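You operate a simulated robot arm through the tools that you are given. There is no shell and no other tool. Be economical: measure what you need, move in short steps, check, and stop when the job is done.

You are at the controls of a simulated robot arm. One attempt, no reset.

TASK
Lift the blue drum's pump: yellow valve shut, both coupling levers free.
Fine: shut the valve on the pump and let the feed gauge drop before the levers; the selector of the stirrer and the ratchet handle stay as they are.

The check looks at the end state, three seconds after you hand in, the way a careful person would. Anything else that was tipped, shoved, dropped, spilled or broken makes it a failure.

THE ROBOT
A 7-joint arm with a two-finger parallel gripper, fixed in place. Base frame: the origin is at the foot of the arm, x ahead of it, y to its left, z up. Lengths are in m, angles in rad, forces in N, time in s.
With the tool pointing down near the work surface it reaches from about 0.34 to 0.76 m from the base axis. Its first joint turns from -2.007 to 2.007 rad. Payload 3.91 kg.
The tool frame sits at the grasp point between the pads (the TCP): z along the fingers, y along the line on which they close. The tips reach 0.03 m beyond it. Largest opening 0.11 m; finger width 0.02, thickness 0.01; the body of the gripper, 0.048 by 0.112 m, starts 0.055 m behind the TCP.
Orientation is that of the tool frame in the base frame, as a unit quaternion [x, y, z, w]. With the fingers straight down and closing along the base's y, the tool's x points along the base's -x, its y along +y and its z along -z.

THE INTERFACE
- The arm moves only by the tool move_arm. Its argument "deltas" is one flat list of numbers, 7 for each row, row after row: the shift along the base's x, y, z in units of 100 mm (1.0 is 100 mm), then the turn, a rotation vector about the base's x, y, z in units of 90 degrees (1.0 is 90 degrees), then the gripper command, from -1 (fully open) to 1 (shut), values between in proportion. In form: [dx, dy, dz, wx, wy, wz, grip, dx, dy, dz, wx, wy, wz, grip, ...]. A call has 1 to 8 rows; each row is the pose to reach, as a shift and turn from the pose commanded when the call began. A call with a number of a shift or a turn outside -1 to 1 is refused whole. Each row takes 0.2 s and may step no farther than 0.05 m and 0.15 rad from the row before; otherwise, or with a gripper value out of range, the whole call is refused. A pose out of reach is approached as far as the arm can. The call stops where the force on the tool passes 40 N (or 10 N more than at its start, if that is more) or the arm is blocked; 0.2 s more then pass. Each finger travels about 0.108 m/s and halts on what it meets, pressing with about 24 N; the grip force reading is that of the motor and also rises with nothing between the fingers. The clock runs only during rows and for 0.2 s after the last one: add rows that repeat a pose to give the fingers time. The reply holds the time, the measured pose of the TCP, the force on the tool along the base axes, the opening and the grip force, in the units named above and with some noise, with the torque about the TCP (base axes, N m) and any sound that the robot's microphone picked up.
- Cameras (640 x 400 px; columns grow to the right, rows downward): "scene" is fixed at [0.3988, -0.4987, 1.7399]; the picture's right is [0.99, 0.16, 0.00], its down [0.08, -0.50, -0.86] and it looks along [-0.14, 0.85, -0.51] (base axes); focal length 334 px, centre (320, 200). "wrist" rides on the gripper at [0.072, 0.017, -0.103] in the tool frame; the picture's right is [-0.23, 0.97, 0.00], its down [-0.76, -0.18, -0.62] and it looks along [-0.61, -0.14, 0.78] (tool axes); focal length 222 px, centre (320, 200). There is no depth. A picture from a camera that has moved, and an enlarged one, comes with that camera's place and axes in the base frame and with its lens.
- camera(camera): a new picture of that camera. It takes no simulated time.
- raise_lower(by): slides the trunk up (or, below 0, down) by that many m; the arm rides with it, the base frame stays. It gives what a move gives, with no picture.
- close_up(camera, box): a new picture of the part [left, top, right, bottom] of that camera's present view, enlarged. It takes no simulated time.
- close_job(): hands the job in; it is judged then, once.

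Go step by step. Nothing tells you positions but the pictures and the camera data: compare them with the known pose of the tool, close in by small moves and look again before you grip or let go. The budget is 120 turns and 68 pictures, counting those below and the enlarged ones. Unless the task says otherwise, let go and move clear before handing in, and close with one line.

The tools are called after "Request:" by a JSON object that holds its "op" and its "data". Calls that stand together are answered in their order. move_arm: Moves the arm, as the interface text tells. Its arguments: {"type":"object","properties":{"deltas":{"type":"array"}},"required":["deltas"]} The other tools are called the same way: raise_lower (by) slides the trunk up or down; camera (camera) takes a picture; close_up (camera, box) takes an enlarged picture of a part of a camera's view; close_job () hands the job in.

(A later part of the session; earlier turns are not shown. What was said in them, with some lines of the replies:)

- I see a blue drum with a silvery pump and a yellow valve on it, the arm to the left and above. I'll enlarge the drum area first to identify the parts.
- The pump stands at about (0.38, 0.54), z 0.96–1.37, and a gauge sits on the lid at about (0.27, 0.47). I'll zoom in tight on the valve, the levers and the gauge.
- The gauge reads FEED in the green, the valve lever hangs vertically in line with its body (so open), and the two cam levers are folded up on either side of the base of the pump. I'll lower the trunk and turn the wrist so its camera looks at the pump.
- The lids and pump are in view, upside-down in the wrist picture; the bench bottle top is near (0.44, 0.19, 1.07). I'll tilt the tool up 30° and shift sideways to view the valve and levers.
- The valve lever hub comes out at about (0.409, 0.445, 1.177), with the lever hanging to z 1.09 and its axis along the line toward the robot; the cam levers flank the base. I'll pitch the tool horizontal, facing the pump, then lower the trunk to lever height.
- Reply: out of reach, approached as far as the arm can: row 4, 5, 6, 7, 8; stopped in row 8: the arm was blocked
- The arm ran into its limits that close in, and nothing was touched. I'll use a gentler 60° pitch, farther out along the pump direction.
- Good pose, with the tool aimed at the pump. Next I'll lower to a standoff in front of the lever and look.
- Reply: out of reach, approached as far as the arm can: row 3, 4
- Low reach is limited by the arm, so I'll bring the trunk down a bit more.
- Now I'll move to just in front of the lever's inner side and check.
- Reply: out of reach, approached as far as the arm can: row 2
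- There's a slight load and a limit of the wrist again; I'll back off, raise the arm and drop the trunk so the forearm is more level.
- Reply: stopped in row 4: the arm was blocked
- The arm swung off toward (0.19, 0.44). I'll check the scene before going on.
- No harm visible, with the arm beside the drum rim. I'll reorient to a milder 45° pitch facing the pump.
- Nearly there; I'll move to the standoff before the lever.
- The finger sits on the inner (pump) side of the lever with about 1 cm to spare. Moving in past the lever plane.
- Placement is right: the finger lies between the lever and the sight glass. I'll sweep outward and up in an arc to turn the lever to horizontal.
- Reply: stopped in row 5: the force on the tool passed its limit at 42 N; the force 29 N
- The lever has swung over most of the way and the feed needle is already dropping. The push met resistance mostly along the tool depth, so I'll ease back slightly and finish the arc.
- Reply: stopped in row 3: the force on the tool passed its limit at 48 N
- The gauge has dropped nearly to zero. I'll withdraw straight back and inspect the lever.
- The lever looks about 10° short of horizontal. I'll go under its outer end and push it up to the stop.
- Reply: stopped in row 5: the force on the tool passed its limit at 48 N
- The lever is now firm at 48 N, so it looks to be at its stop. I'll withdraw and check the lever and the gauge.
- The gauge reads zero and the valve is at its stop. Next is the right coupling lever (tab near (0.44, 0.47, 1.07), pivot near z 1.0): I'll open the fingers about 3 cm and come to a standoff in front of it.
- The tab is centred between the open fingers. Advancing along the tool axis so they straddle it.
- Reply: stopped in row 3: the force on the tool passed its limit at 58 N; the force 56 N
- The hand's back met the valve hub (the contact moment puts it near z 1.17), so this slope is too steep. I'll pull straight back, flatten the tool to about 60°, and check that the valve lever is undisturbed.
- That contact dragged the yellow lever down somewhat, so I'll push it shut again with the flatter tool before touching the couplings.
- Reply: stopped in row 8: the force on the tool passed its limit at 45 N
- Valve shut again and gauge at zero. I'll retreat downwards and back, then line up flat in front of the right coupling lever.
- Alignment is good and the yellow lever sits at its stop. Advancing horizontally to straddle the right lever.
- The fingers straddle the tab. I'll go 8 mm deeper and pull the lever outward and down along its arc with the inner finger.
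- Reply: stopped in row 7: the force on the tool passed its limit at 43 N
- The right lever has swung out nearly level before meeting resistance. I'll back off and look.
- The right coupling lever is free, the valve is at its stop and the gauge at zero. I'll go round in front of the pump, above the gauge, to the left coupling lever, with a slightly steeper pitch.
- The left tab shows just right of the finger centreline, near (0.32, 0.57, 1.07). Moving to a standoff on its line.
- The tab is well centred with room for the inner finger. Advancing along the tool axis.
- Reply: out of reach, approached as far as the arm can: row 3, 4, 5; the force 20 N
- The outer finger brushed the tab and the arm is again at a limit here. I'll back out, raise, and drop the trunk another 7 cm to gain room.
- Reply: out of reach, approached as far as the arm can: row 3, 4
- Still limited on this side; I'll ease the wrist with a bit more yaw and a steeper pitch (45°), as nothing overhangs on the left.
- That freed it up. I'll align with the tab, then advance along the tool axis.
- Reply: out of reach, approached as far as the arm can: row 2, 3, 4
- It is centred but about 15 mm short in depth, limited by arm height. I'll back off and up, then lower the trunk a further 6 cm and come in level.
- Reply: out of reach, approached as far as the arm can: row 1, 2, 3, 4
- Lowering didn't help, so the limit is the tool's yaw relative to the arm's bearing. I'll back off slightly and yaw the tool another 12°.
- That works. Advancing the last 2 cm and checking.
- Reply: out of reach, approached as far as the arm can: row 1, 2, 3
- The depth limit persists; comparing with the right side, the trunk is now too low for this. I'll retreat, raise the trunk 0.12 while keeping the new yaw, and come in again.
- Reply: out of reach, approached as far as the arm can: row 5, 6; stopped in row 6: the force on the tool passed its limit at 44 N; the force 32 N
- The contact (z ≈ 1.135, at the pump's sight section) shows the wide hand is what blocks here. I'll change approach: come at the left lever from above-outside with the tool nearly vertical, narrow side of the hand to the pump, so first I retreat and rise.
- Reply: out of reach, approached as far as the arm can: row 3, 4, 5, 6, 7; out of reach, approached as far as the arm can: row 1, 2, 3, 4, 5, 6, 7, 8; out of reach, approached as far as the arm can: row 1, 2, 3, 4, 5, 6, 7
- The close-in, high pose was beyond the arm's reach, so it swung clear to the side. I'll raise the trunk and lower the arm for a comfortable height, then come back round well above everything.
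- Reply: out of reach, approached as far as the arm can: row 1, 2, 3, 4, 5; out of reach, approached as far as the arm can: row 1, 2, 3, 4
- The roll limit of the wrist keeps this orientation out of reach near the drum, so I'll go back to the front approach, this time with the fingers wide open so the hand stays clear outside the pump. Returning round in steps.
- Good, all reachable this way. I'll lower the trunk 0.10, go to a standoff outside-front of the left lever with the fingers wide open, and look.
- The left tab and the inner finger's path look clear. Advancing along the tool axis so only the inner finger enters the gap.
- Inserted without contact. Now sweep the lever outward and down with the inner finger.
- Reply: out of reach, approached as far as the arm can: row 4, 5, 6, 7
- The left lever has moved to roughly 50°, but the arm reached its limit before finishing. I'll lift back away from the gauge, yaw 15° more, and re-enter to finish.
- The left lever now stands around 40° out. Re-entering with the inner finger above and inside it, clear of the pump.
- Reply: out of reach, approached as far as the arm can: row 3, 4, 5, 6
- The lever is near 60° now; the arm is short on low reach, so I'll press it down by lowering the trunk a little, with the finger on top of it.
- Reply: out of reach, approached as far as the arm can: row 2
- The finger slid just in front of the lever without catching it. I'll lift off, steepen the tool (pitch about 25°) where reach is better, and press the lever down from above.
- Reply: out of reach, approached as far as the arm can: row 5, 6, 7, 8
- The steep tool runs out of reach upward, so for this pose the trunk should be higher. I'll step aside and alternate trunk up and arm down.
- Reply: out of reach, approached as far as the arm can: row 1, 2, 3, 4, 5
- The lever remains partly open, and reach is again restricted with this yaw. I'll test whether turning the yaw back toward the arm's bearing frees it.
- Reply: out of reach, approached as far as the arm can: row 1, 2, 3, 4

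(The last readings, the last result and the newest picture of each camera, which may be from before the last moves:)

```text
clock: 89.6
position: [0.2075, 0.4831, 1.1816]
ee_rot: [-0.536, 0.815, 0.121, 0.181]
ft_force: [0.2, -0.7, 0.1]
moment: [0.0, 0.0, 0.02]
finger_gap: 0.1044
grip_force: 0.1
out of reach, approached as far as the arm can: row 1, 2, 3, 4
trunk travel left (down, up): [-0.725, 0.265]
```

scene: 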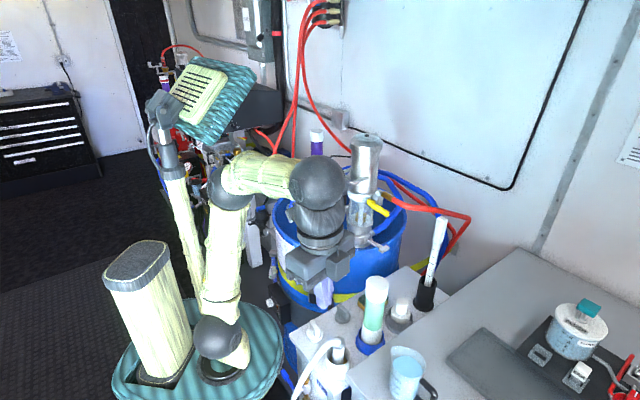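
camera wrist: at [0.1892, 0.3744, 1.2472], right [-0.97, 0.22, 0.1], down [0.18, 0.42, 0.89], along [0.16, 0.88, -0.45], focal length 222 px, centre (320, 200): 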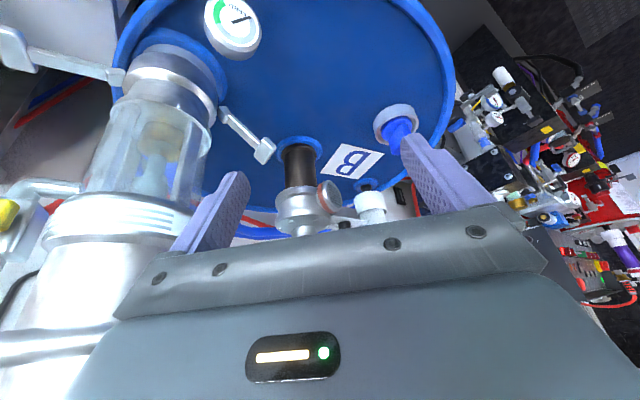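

The limit looks like the first joint near bearing 68°, so instead of moving the arm outward I'll hold the hand still and let the closing inner finger sweep the lever out. First back to the earlier reachable posture (53° pitch), alternating arm and trunk.

Request:
{"op": "move_arm", "data": {"deltas": [0, 0, 0.3, 0, 0, 0, -0.9, 0, -0.1, 0.6, 0, 0, 0, -0.9, 0, -0.1, 0.9, 0, 0, 0, -0.9, 0, -0.1, 0.9, 0, 0, 0, -0.9]}}

Request:
{"op": "raise_lower", "data": {"by": -0.12}}

Request:
{"op": "move_arm", "data": {"deltas": [0, 0, 0.2, 0.0715, -0.0305, 0, -0.9, 0, 0, 0.4, 0.143, -0.061, 0, -0.9, 0, 0, 0.6, 0.2145, -0.0915, 0, -0.9, 0, 0, 0.7, 0.286, -0.122, 0, -0.9, 0, 0, 0.7, 0.286, -0.122, 0, -0.9]}}

Request:
{"op": "raise_lower", "data": {"by": -0.1}}

```text
clock: 90.6
position: [0.2153, 0.4702, 1.281]
ee_rot: [-0.527, 0.82, 0.128, 0.183]
ft_force: [-0.1, -0.9, 0.0]
moment: [-0.04, 0.0, 0.01]
finger_gap: 0.1044
grip_force: 0.1
trunk travel left (down, up): [-0.725, 0.265]
```

```text
clock: 92.1
position: [0.212, 0.4695, 1.1614]
ee_rot: [-0.529, 0.819, 0.129, 0.183]
ft_force: [0.4, 0.3, 0.2]
moment: [0.02, 0.0, 0.03]
finger_gap: 0.1044
grip_force: 0.1
trunk travel left (down, up): [-0.605, 0.385]
```

```text
clock: 93.3
position: [0.2117, 0.4742, 1.2241]
ee_rot: [-0.485, 0.75, 0.253, 0.37]
ft_force: [-0.6, 0.9, 0.3]
moment: [0.01, -0.04, 0.02]
finger_gap: 0.1045
grip_force: 0.0
trunk travel left (down, up): [-0.605, 0.385]
```

```text
clock: 94.6
position: [0.2148, 0.4727, 1.1238]
ee_rot: [-0.483, 0.753, 0.259, 0.364]
ft_force: [0.4, -0.8, 0.7]
moment: [-0.03, 0.0, -0.03]
finger_gap: 0.1043
grip_force: 0.1
trunk travel left (down, up): [-0.505, 0.485]
```

Request:
{"op": "move_arm", "data": {"deltas": [0.1, 0.05, 0, 0, 0, 0.09, -0.9, 0.2, 0.1, 0, 0, 0, 0.18, -0.9, 0.35, 0.2, 0.05, 0, 0, 0.26, -0.9, 0.35, 0.2, 0.05, 0, 0, 0.26, -0.9]}}

Request:
{"op": "move_arm", "data": {"deltas": [0.1, 0.05, -0.03, 0, 0, 0, -0.9, 0.12, 0.25, -0.17, 0, 0, 0, -0.9, 0.12, 0.43, -0.33, 0, 0, 0, -0.9, 0.12, 0.62, -0.48, 0, 0, 0, -0.9, 0.12, 0.62, -0.48, 0, 0, 0, -0.9]}}

```text
clock: 95.6
position: [0.2436, 0.4952, 1.1298]
ee_rot: [0.633, -0.632, -0.318, -0.316]
ft_force: [1.0, 0.6, 0.5]
moment: [-0.02, 0.01, 0.01]
finger_gap: 0.1046
grip_force: 0.1
trunk travel left (down, up): [-0.505, 0.485]
```

```text
clock: 96.8
position: [0.2541, 0.5576, 1.0799]
ee_rot: [-0.631, 0.633, 0.318, 0.318]
ft_force: [0.5, 0.6, 0.2]
moment: [-0.02, -0.01, 0.01]
finger_gap: 0.1043
grip_force: 0.1
trunk travel left (down, up): [-0.505, 0.485]
```

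In position just inside/above the lever. Now closing the fingers partway while lowering, so the inner finger sweeps the lever out and down.

Request:
{"op": "move_arm", "data": {"deltas": [0, 0, -0.08, 0, 0, 0, -0.545, 0, 0.02, -0.18, 0, 0, 0, -0.273, 0, 0.03, -0.28, 0, 0, 0, -0.09, 0, 0.04, -0.38, 0, 0, 0, 0.09, 0, 0.04, -0.46, 0, 0, 0, 0.09]}}

Request:
{"op": "close_up", "data": {"camera": "wrist", "box": [100, 60, 420, 260]}}

```text
clock: 98.0
position: [0.2493, 0.5511, 1.0425]
ee_rot: [0.633, -0.632, -0.317, -0.315]
ft_force: [0.3, 0.4, -0.4]
moment: [0.04, 0.0, 0.01]
finger_gap: 0.0498
grip_force: 0.0
out of reach, approached as far as the arm can: row 2, 3, 4, 5
trunk travel left (down, up): [-0.505, 0.485]
```

```text
2.00 times, centred on (260, 160) of wrist
camera zoom: at [0.2319, 0.4234, 1.0463], right [-0.97, 0.14, 0.18], down [0.18, -0.04, 0.98], along [0.14, 0.99, 0.02], focal length 444 px, centre (440, 280)
```

zoom: 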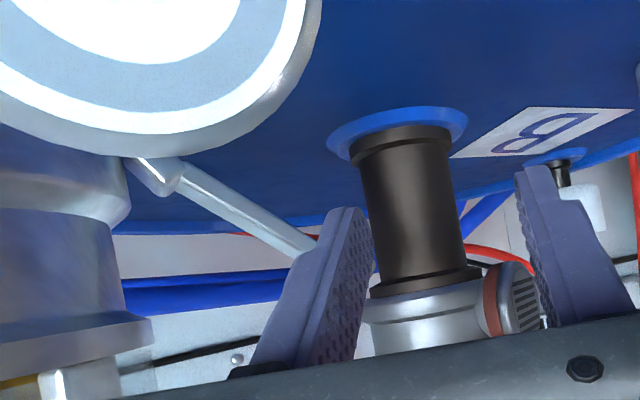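

The finger passed in front of the lever once more because lowering the arm costs depth. I'll go back to the pose that was reachable (finger properly over the lever) and do the descent with the trunk instead.

Request:
{"op": "move_arm", "data": {"deltas": [0, -0.3, 0.2, 0, 0, 0, 0.09, 0, -0.5, 0.6, 0, 0, 0, -0.5, 0.05, -0.4, 0.6, 0, 0, 0, -0.9, 0.05, -0.15, 0.5, 0, 0, 0, -0.9, 0.05, 0.07, 0.4, 0, 0, 0, -0.9, 0.05, 0.07, 0.4, 0, 0, 0, -0.9]}}

```text
clock: 99.4
position: [0.2558, 0.5582, 1.0823]
ee_rot: [0.632, -0.632, -0.318, -0.316]
ft_force: [0.4, -0.2, 0.5]
moment: [0.0, 0.0, 0.01]
finger_gap: 0.1044
grip_force: 0.1
trunk travel left (down, up): [-0.505, 0.485]
```

Request:
{"op": "raise_lower", "data": {"by": -0.025}}

Request:
{"op": "raise_lower", "data": {"by": -0.02}}

Request:
{"op": "close_up", "data": {"camera": "wrist", "box": [100, 60, 420, 260]}}

```text
clock: 100.2
position: [0.2535, 0.5579, 1.0563]
ee_rot: [-0.632, 0.633, 0.318, 0.315]
ft_force: [0.4, 1.2, -0.5]
moment: [0.02, 0.01, 0.01]
finger_gap: 0.1043
grip_force: 0.0
trunk travel left (down, up): [-0.48, 0.51]
```

```text
clock: 100.8
position: [0.2543, 0.5577, 1.0371]
ee_rot: [-0.632, 0.632, 0.318, 0.316]
ft_force: [0.7, 1.0, -0.9]
moment: [0.04, 0.03, 0.01]
finger_gap: 0.1046
grip_force: 0.1
trunk travel left (down, up): [-0.46, 0.53]
```

```text
2.00 times, centred on (260, 160) of wrist
camera zoom: at [0.2368, 0.4303, 1.0408], right [-0.97, 0.14, 0.18], down [0.18, -0.04, 0.98], along [0.14, 0.99, 0.02], focal length 444 px, centre (440, 280)
```

zoom: 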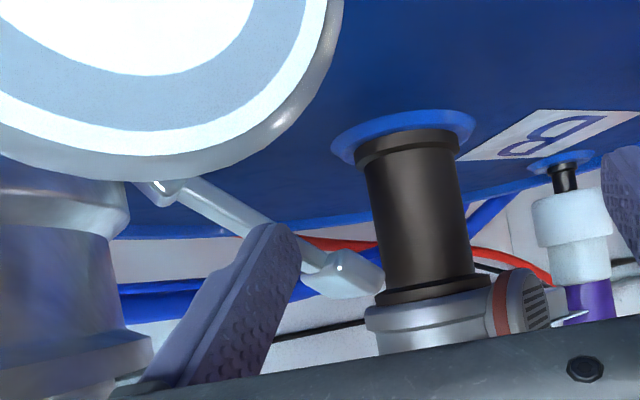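

The finger is still just short of the lever there. Closer to the lever's pivot the lever lies nearer to me, so I'll lift, shift 11 mm toward the pump, and press down again in small trunk steps watching the force.

Request:
{"op": "raise_lower", "data": {"by": 0.045}}

Request:
{"op": "move_arm", "data": {"deltas": [0.06, 0.01, 0, 0, 0, 0, -0.9, 0.12, 0.03, 0, 0, 0, 0, -0.9, 0.12, 0.03, 0, 0, 0, 0, -0.9]}}

Request:
{"op": "raise_lower", "data": {"by": -0.03}}

Request:
{"op": "raise_lower", "data": {"by": -0.012}}

```text
clock: 101.7
position: [0.2541, 0.557, 1.0821]
ee_rot: [0.633, -0.632, -0.318, -0.315]
ft_force: [0.5, -0.2, -0.6]
moment: [0.0, 0.0, -0.01]
finger_gap: 0.1044
grip_force: 0.0
trunk travel left (down, up): [-0.505, 0.485]
```

```text
clock: 102.5
position: [0.2656, 0.5583, 1.084]
ee_rot: [-0.632, 0.632, 0.318, 0.315]
ft_force: [0.2, -1.1, 0.5]
moment: [-0.01, 0.0, 0.02]
finger_gap: 0.1046
grip_force: 0.0
trunk travel left (down, up): [-0.505, 0.485]
```

```text
clock: 103.2
position: [0.2639, 0.5572, 1.0542]
ee_rot: [-0.631, 0.633, 0.318, 0.317]
ft_force: [-0.3, 0.6, -0.2]
moment: [0.01, -0.01, 0.01]
finger_gap: 0.1046
grip_force: 0.1
trunk travel left (down, up): [-0.475, 0.515]
```

```text
clock: 103.8
position: [0.2665, 0.5573, 1.0426]
ee_rot: [-0.631, 0.633, 0.318, 0.316]
ft_force: [-0.4, 0.5, -0.4]
moment: [0.0, 0.01, -0.01]
finger_gap: 0.1044
grip_force: 0.0
trunk travel left (down, up): [-0.463, 0.527]
```

Request:
{"op": "raise_lower", "data": {"by": -0.012}}

Request:
{"op": "close_up", "data": {"camera": "wrist", "box": [100, 60, 420, 260]}}

```text
clock: 104.5
position: [0.2668, 0.5578, 1.029]
ee_rot: [-0.632, 0.633, 0.318, 0.315]
ft_force: [-0.2, -0.7, -1.0]
moment: [-0.02, -0.03, 0.03]
finger_gap: 0.1047
grip_force: 0.0
trunk travel left (down, up): [-0.451, 0.539]
```

```text
2.00 times, centred on (260, 160) of wrist
camera zoom: at [0.2477, 0.4309, 1.0329], right [-0.97, 0.14, 0.18], down [0.18, -0.04, 0.98], along [0.14, 0.99, 0.02], focal length 444 px, centre (440, 280)
```

zoom: 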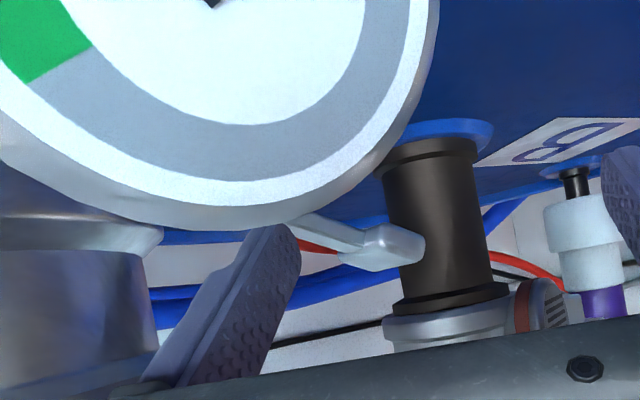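

The lever is near 68° now and moving with the finger. A bit further down.

Request:
{"op": "raise_lower", "data": {"by": -0.01}}

Request:
{"op": "raise_lower", "data": {"by": -0.008}}

```text
clock: 105.0
position: [0.2653, 0.5568, 1.0206]
ee_rot: [-0.631, 0.632, 0.318, 0.318]
ft_force: [-0.1, 1.9, 8.1]
moment: [0.24, -0.48, 0.12]
finger_gap: 0.1041
grip_force: 0.1
trunk travel left (down, up): [-0.441, 0.549]
```

```text
clock: 105.7
position: [0.2653, 0.5575, 1.0209]
ee_rot: [0.63, -0.629, -0.32, -0.324]
ft_force: [-3.4, -8.8, 8.2]
moment: [-0.02, -0.46, -0.45]
finger_gap: 0.1027
grip_force: 0.1
trunk travel left (down, up): [-0.434, 0.556]
stopped: the force on the tool passed its limit at 41 N (the readings are from after the stop); the commanded pose is now the measured one
```

The force built to 41 N, the same as the right lever's end stop (about 85° out), so the left lever should now be free. Next I lift off, back away, and turn for a grip on the pump's upper cylinder.

Request:
{"op": "raise_lower", "data": {"by": 0.06}}

Request:
{"op": "move_arm", "data": {"deltas": [-0.05, -0.25, 0.2, 0, 0, 0, -1, -0.15, -0.5, 0.4, 0, 0, 0, -1, -0.2, -0.75, 0.6, 0, 0, 0, -1, -0.2, -0.95, 0.9, 0, 0, 0, -1, -0.2, -0.95, 0.9, 0, 0, 0, -1]}}

Request:
{"op": "move_arm", "data": {"deltas": [0, 0, 0, 0, 0, -0.09, -1, 0, 0, 0, 0, 0, -0.18, -1, 0, 0, 0, 0, 0, -0.27, -1, 0, 0, 0, 0, 0, -0.31, -1, 0, 0, 0, 0, 0, -0.31, -1]}}

Request:
{"op": "raise_lower", "data": {"by": 0.13}}

```text
clock: 106.7
position: [0.2659, 0.5586, 1.078]
ee_rot: [0.63, -0.629, -0.32, -0.323]
ft_force: [-0.3, -0.1, -1.1]
moment: [-0.05, -0.01, -0.01]
finger_gap: 0.1048
grip_force: 0.0
trunk travel left (down, up): [-0.494, 0.496]
```

```text
clock: 107.9
position: [0.2464, 0.4626, 1.1656]
ee_rot: [0.631, -0.629, -0.32, -0.321]
ft_force: [-0.7, 0.0, -0.3]
moment: [-0.01, 0.0, -0.01]
finger_gap: 0.11
grip_force: 0.1
trunk travel left (down, up): [-0.494, 0.496]
```

```text
clock: 109.1
position: [0.2569, 0.4607, 1.167]
ee_rot: [-0.452, 0.769, 0.238, 0.385]
ft_force: [0.3, -0.3, -0.6]
moment: [0.0, 0.0, 0.03]
finger_gap: 0.1099
grip_force: 0.0
trunk travel left (down, up): [-0.494, 0.496]
```

```text
clock: 110.7
position: [0.2471, 0.4639, 1.2966]
ee_rot: [-0.46, 0.764, 0.235, 0.387]
ft_force: [0.4, 0.3, 0.4]
moment: [0.01, 0.01, 0.01]
finger_gap: 0.1102
grip_force: 0.0
trunk travel left (down, up): [-0.624, 0.366]
```

Now lined up high. I'll flatten the pitch a little, and move to a standoff in front of the upper cylinder, above the bail.

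Request:
{"op": "move_arm", "data": {"deltas": [0.0, -0.2, 0.13, 0.04, -0.021, 0, -1, 0.2, -0.4, 0.13, 0.08, -0.042, 0, -1, 0.5, -0.5, 0.13, 0.118, -0.0626, 0, -1, 0.84, -0.5, 0.1, 0.118, -0.0626, 0, -1, 0.84, -0.5, 0.1, 0.118, -0.0626, 0, -1]}}

Request:
{"op": "camera", "data": {"camera": "wrist"}}

```text
clock: 111.9
position: [0.3307, 0.4133, 1.305]
ee_rot: [-0.434, 0.719, 0.279, 0.467]
ft_force: [0.4, 0.8, 0.4]
moment: [-0.01, -0.02, -0.03]
finger_gap: 0.1103
grip_force: 0.0
trunk travel left (down, up): [-0.624, 0.366]
```

```text
1 pictures are left
camera wrist: at [0.2564, 0.311, 1.2806], right [-0.82, 0.54, 0.2], down [0.03, -0.31, 0.95], along [0.57, 0.78, 0.24], focal length 222 px, centre (320, 200)
```

wrist: 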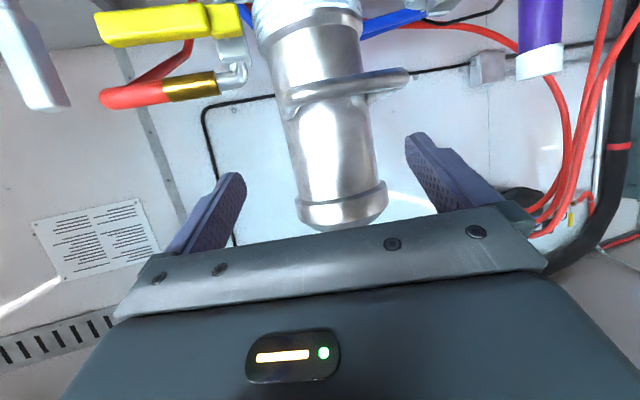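

The body is a bit narrower than I feared (about 8.5 cm), axis near (0.376, 0.518). Advancing with open fingers to straddle it.

Request:
{"op": "move_arm", "data": {"deltas": [0.05, 0.2, 0, 0, 0, 0, -1, 0.14, 0.4, -0.03, 0, 0, 0, -1, 0.24, 0.6, -0.06, 0, 0, 0, -1, 0.33, 0.8, -0.1, 0, 0, 0, -1, 0.423, 0.994, -0.1, 0, 0, 0, -1, 0.423, 0.994, -0.1, 0, 0, 0, -1]}}

```text
clock: 112.7
position: [0.3178, 0.4749, 1.3125]
ee_rot: [-0.451, 0.699, 0.288, 0.474]
ft_force: [-12.6, -31.5, 3.2]
moment: [-0.03, -0.26, -1.94]
finger_gap: 0.11
grip_force: 0.0
trunk travel left (down, up): [-0.624, 0.366]
stopped in row 4: the force on the tool passed its limit at 98 N (the readings are from after the stop); the commanded pose is now the measured one
```

The arm lagged sideways and the right finger bumped the cylinder. I'll back straight off and re-align before trying again slowly.

Request:
{"op": "move_arm", "data": {"deltas": [-0.1, -0.25, 0, 0, 0, 0, -1, -0.2, -0.5, 0, 0, 0, 0, -1, -0.2, -0.5, 0, 0, 0, 0, -1]}}

Request:
{"op": "move_arm", "data": {"deltas": [0.1, 0, -0.05, 0, 0, 0, -1, 0.2, 0, -0.1, 0, 0, 0, -1, 0.28, 0, -0.12, 0, 0, 0, -1, 0.28, 0, -0.12, 0, 0, 0, -1]}}

```text
clock: 113.5
position: [0.2969, 0.4329, 1.3105]
ee_rot: [-0.454, 0.698, 0.288, 0.472]
ft_force: [0.5, 1.1, -0.7]
moment: [0.02, 0.0, -0.03]
finger_gap: 0.1098
grip_force: 0.0
trunk travel left (down, up): [-0.624, 0.366]
```

```text
clock: 114.5
position: [0.3258, 0.4331, 1.2975]
ee_rot: [-0.455, 0.698, 0.289, 0.471]
ft_force: [1.0, -0.8, 0.1]
moment: [0.01, -0.02, 0.03]
finger_gap: 0.1099
grip_force: 0.1
trunk travel left (down, up): [-0.624, 0.366]
```

Request:
{"op": "move_arm", "data": {"deltas": [0.07, 0.01, 0, 0, 0, 0, -1, 0.138, 0.026, 0, 0, 0, 0, -1, 0.138, 0.026, 0, 0, 0, 0, -1]}}

Request:
{"op": "move_arm", "data": {"deltas": [0.04, 0.09, 0, 0, 0, 0, -1, 0.08, 0.183, 0, 0, 0, 0, -1, 0.08, 0.183, 0, 0, 0, 0, -1]}}

```text
clock: 115.3
position: [0.3403, 0.4358, 1.2988]
ee_rot: [-0.454, 0.698, 0.289, 0.472]
ft_force: [-0.2, 0.3, 0.3]
moment: [-0.03, 0.01, -0.01]
finger_gap: 0.1098
grip_force: 0.1
trunk travel left (down, up): [-0.624, 0.366]
```

```text
clock: 116.1
position: [0.3481, 0.454, 1.2985]
ee_rot: [-0.453, 0.699, 0.288, 0.473]
ft_force: [0.1, -0.3, -0.1]
moment: [0.02, 0.0, 0.0]
finger_gap: 0.1101
grip_force: 0.1
trunk travel left (down, up): [-0.624, 0.366]
```

Request:
{"op": "move_arm", "data": {"deltas": [0.04, 0.1, 0, 0, 0, 0, -1, 0.09, 0.2, 0, 0, 0, 0, -1, 0.13, 0.29, 0, 0, 0, 0, -1, 0.13, 0.29, 0, 0, 0, 0, -1]}}

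Request:
{"op": "move_arm", "data": {"deltas": [0.04, 0.1, 0, 0, 0, 0, -1, 0.08, 0.19, 0, 0, 0, 0, -1, 0.115, 0.27, 0, 0, 0, 0, -1, 0.115, 0.27, 0, 0, 0, 0, -1]}}

```text
clock: 117.1
position: [0.3611, 0.4831, 1.2969]
ee_rot: [-0.453, 0.699, 0.288, 0.472]
ft_force: [-0.3, 0.6, 0.2]
moment: [-0.02, 0.01, 0.0]
finger_gap: 0.1102
grip_force: 0.1
trunk travel left (down, up): [-0.624, 0.366]
```

```text
clock: 118.1
position: [0.3723, 0.5103, 1.299]
ee_rot: [-0.454, 0.699, 0.288, 0.472]
ft_force: [-1.2, -0.1, 0.0]
moment: [-0.01, -0.04, 0.01]
finger_gap: 0.1101
grip_force: 0.1
trunk travel left (down, up): [-0.624, 0.366]
```

Straddling the cylinder with no contact. Closing the grip.

Request:
{"op": "move_arm", "data": {"deltas": [0, 0, 0, 0, 0, 0, 0.0, 0, 0, 0, 0, 0, 0, 1, 0, 0, 0, 0, 0, 0, 1, 0, 0, 0, 0, 0, 0, 1]}}

```text
clock: 119.1
position: [0.3769, 0.5084, 1.2993]
ee_rot: [-0.452, 0.7, 0.288, 0.471]
ft_force: [16.3, -3.4, 3.3]
moment: [0.57, 0.03, -1.33]
finger_gap: 0.094
grip_force: 45.2
trunk travel left (down, up): [-0.624, 0.366]
```

Gripped at 94 mm; the cylinder is slightly to the right, so I'll recentre to remove the side load.

Request:
{"op": "move_arm", "data": {"deltas": [0.03, -0.013, 0, 0, 0, 0, 1, 0.045, -0.02, 0, 0, 0, 0, 1, 0.045, -0.02, 0, 0, 0, 0, 1]}}

```text
clock: 119.9
position: [0.3773, 0.5079, 1.2985]
ee_rot: [-0.454, 0.699, 0.29, 0.47]
ft_force: [3.1, -2.2, 3.4]
moment: [1.52, 1.82, -0.12]
finger_gap: 0.0938
grip_force: 44.4
trunk travel left (down, up): [-0.624, 0.366]
```

Side load gone. Now a slow first lift of 2 cm.

Request:
{"op": "move_arm", "data": {"deltas": [0, 0, 0.05, 0, 0, 0, 1, 0, 0, 0.1, 0, 0, 0, 1, 0, 0, 0.15, 0, 0, 0, 1, 0, 0, 0.2, 0, 0, 0, 1, 0, 0, 0.2, 0, 0, 0, 1]}}

```text
clock: 121.1
position: [0.3775, 0.5087, 1.3189]
ee_rot: [-0.455, 0.699, 0.288, 0.471]
ft_force: [-6.4, -4.5, -4.5]
moment: [-0.34, 1.87, 1.57]
finger_gap: 0.0942
grip_force: 45.0
trunk travel left (down, up): [-0.624, 0.366]
```

Request:
{"op": "move_arm", "data": {"deltas": [0, 0, 0.1, 0, 0, 0, 1, 0, 0, 0.2, 0, 0, 0, 1, 0, 0, 0.3, 0, 0, 0, 1, 0, 0, 0.4, 0, 0, 0, 1, 0, 0, 0.4, 0, 0, 0, 1]}}

```text
clock: 122.3
position: [0.3763, 0.5085, 1.3597]
ee_rot: [-0.454, 0.698, 0.289, 0.472]
ft_force: [-8.6, -4.9, -4.8]
moment: [-0.12, 1.43, 0.73]
finger_gap: 0.094
grip_force: 44.6
trunk travel left (down, up): [-0.624, 0.366]
```

The gap is unchanged with the fingers now higher than where the cap was, so the pump is coming up with the hand. I'll lift another 5 cm by the trunk, watching the force.

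Request:
{"op": "raise_lower", "data": {"by": 0.05}}

Request:
{"op": "close_up", "data": {"camera": "scene", "box": [270, 90, 480, 260]}}

```text
clock: 123.3
position: [0.3788, 0.5098, 1.4028]
ee_rot: [-0.457, 0.701, 0.286, 0.466]
ft_force: [-10.7, -10.3, -31.9]
moment: [-0.53, 1.4, 0.24]
finger_gap: 0.0942
grip_force: 45.0
trunk travel left (down, up): [-0.674, 0.316]
```

```text
2.35 times, centred on (375, 175) of scene
camera zoom: at [0.3988, -0.4987, 1.7399], right [0.99, 0.16, 0.0], down [0.08, -0.5, -0.86], along [-0.14, 0.85, -0.51], focal length 785 px, centre (191, 259)
```

zoom: 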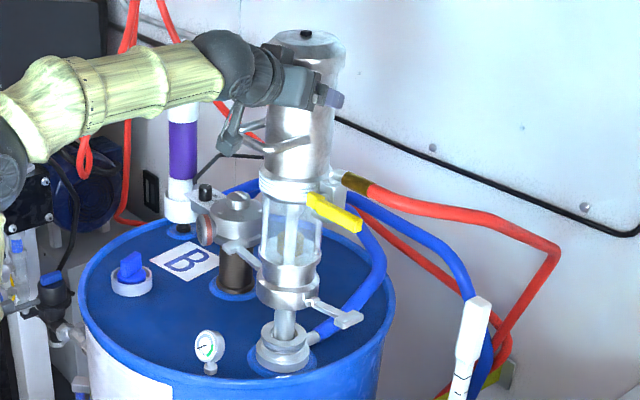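

The pump is clear of its coupling, both levers stand free, the valve is across, and the gauge is at zero. I'll hold still a moment to check that the load is steady.

Request:
{"op": "move_arm", "data": {"deltas": [0, 0, 0, 0, 0, 0, 1, 0, 0, 0, 0, 0, 0, 1, 0, 0, 0, 0, 0, 0, 1, 0, 0, 0, 0, 0, 0, 1, 0, 0, 0, 0, 0, 0, 1, 0, 0, 0, 0, 0, 0, 1, 0, 0, 0, 0, 0, 0, 1, 0, 0, 0, 0, 0, 0, 1]}}

```text
clock: 125.1
position: [0.3771, 0.51, 1.4017]
ee_rot: [-0.457, 0.702, 0.287, 0.466]
ft_force: [-10.3, -9.1, -34.8]
moment: [-0.27, 1.42, 0.28]
finger_gap: 0.0935
grip_force: 45.1
trunk travel left (down, up): [-0.674, 0.316]
```

The load is steady and the pump hangs firmly in the grip, about 10 cm up and clear of the coupling, so I'm handing in while holding it.

Request:
{"op": "close_job", "data": {}}

```text
The job is handed in.
```

The pump is lifted about 10 cm clear of the drum and still held in the gripper. The yellow valve is shut, the feed gauge dropped to zero before I worked the levers, and both coupling levers are free. I never touched the stirrer selector or the ratchet handle, though the hand knocked the yellow lever partly back once (re-shut before the levers) and a finger bumped the pump body at 98 N.
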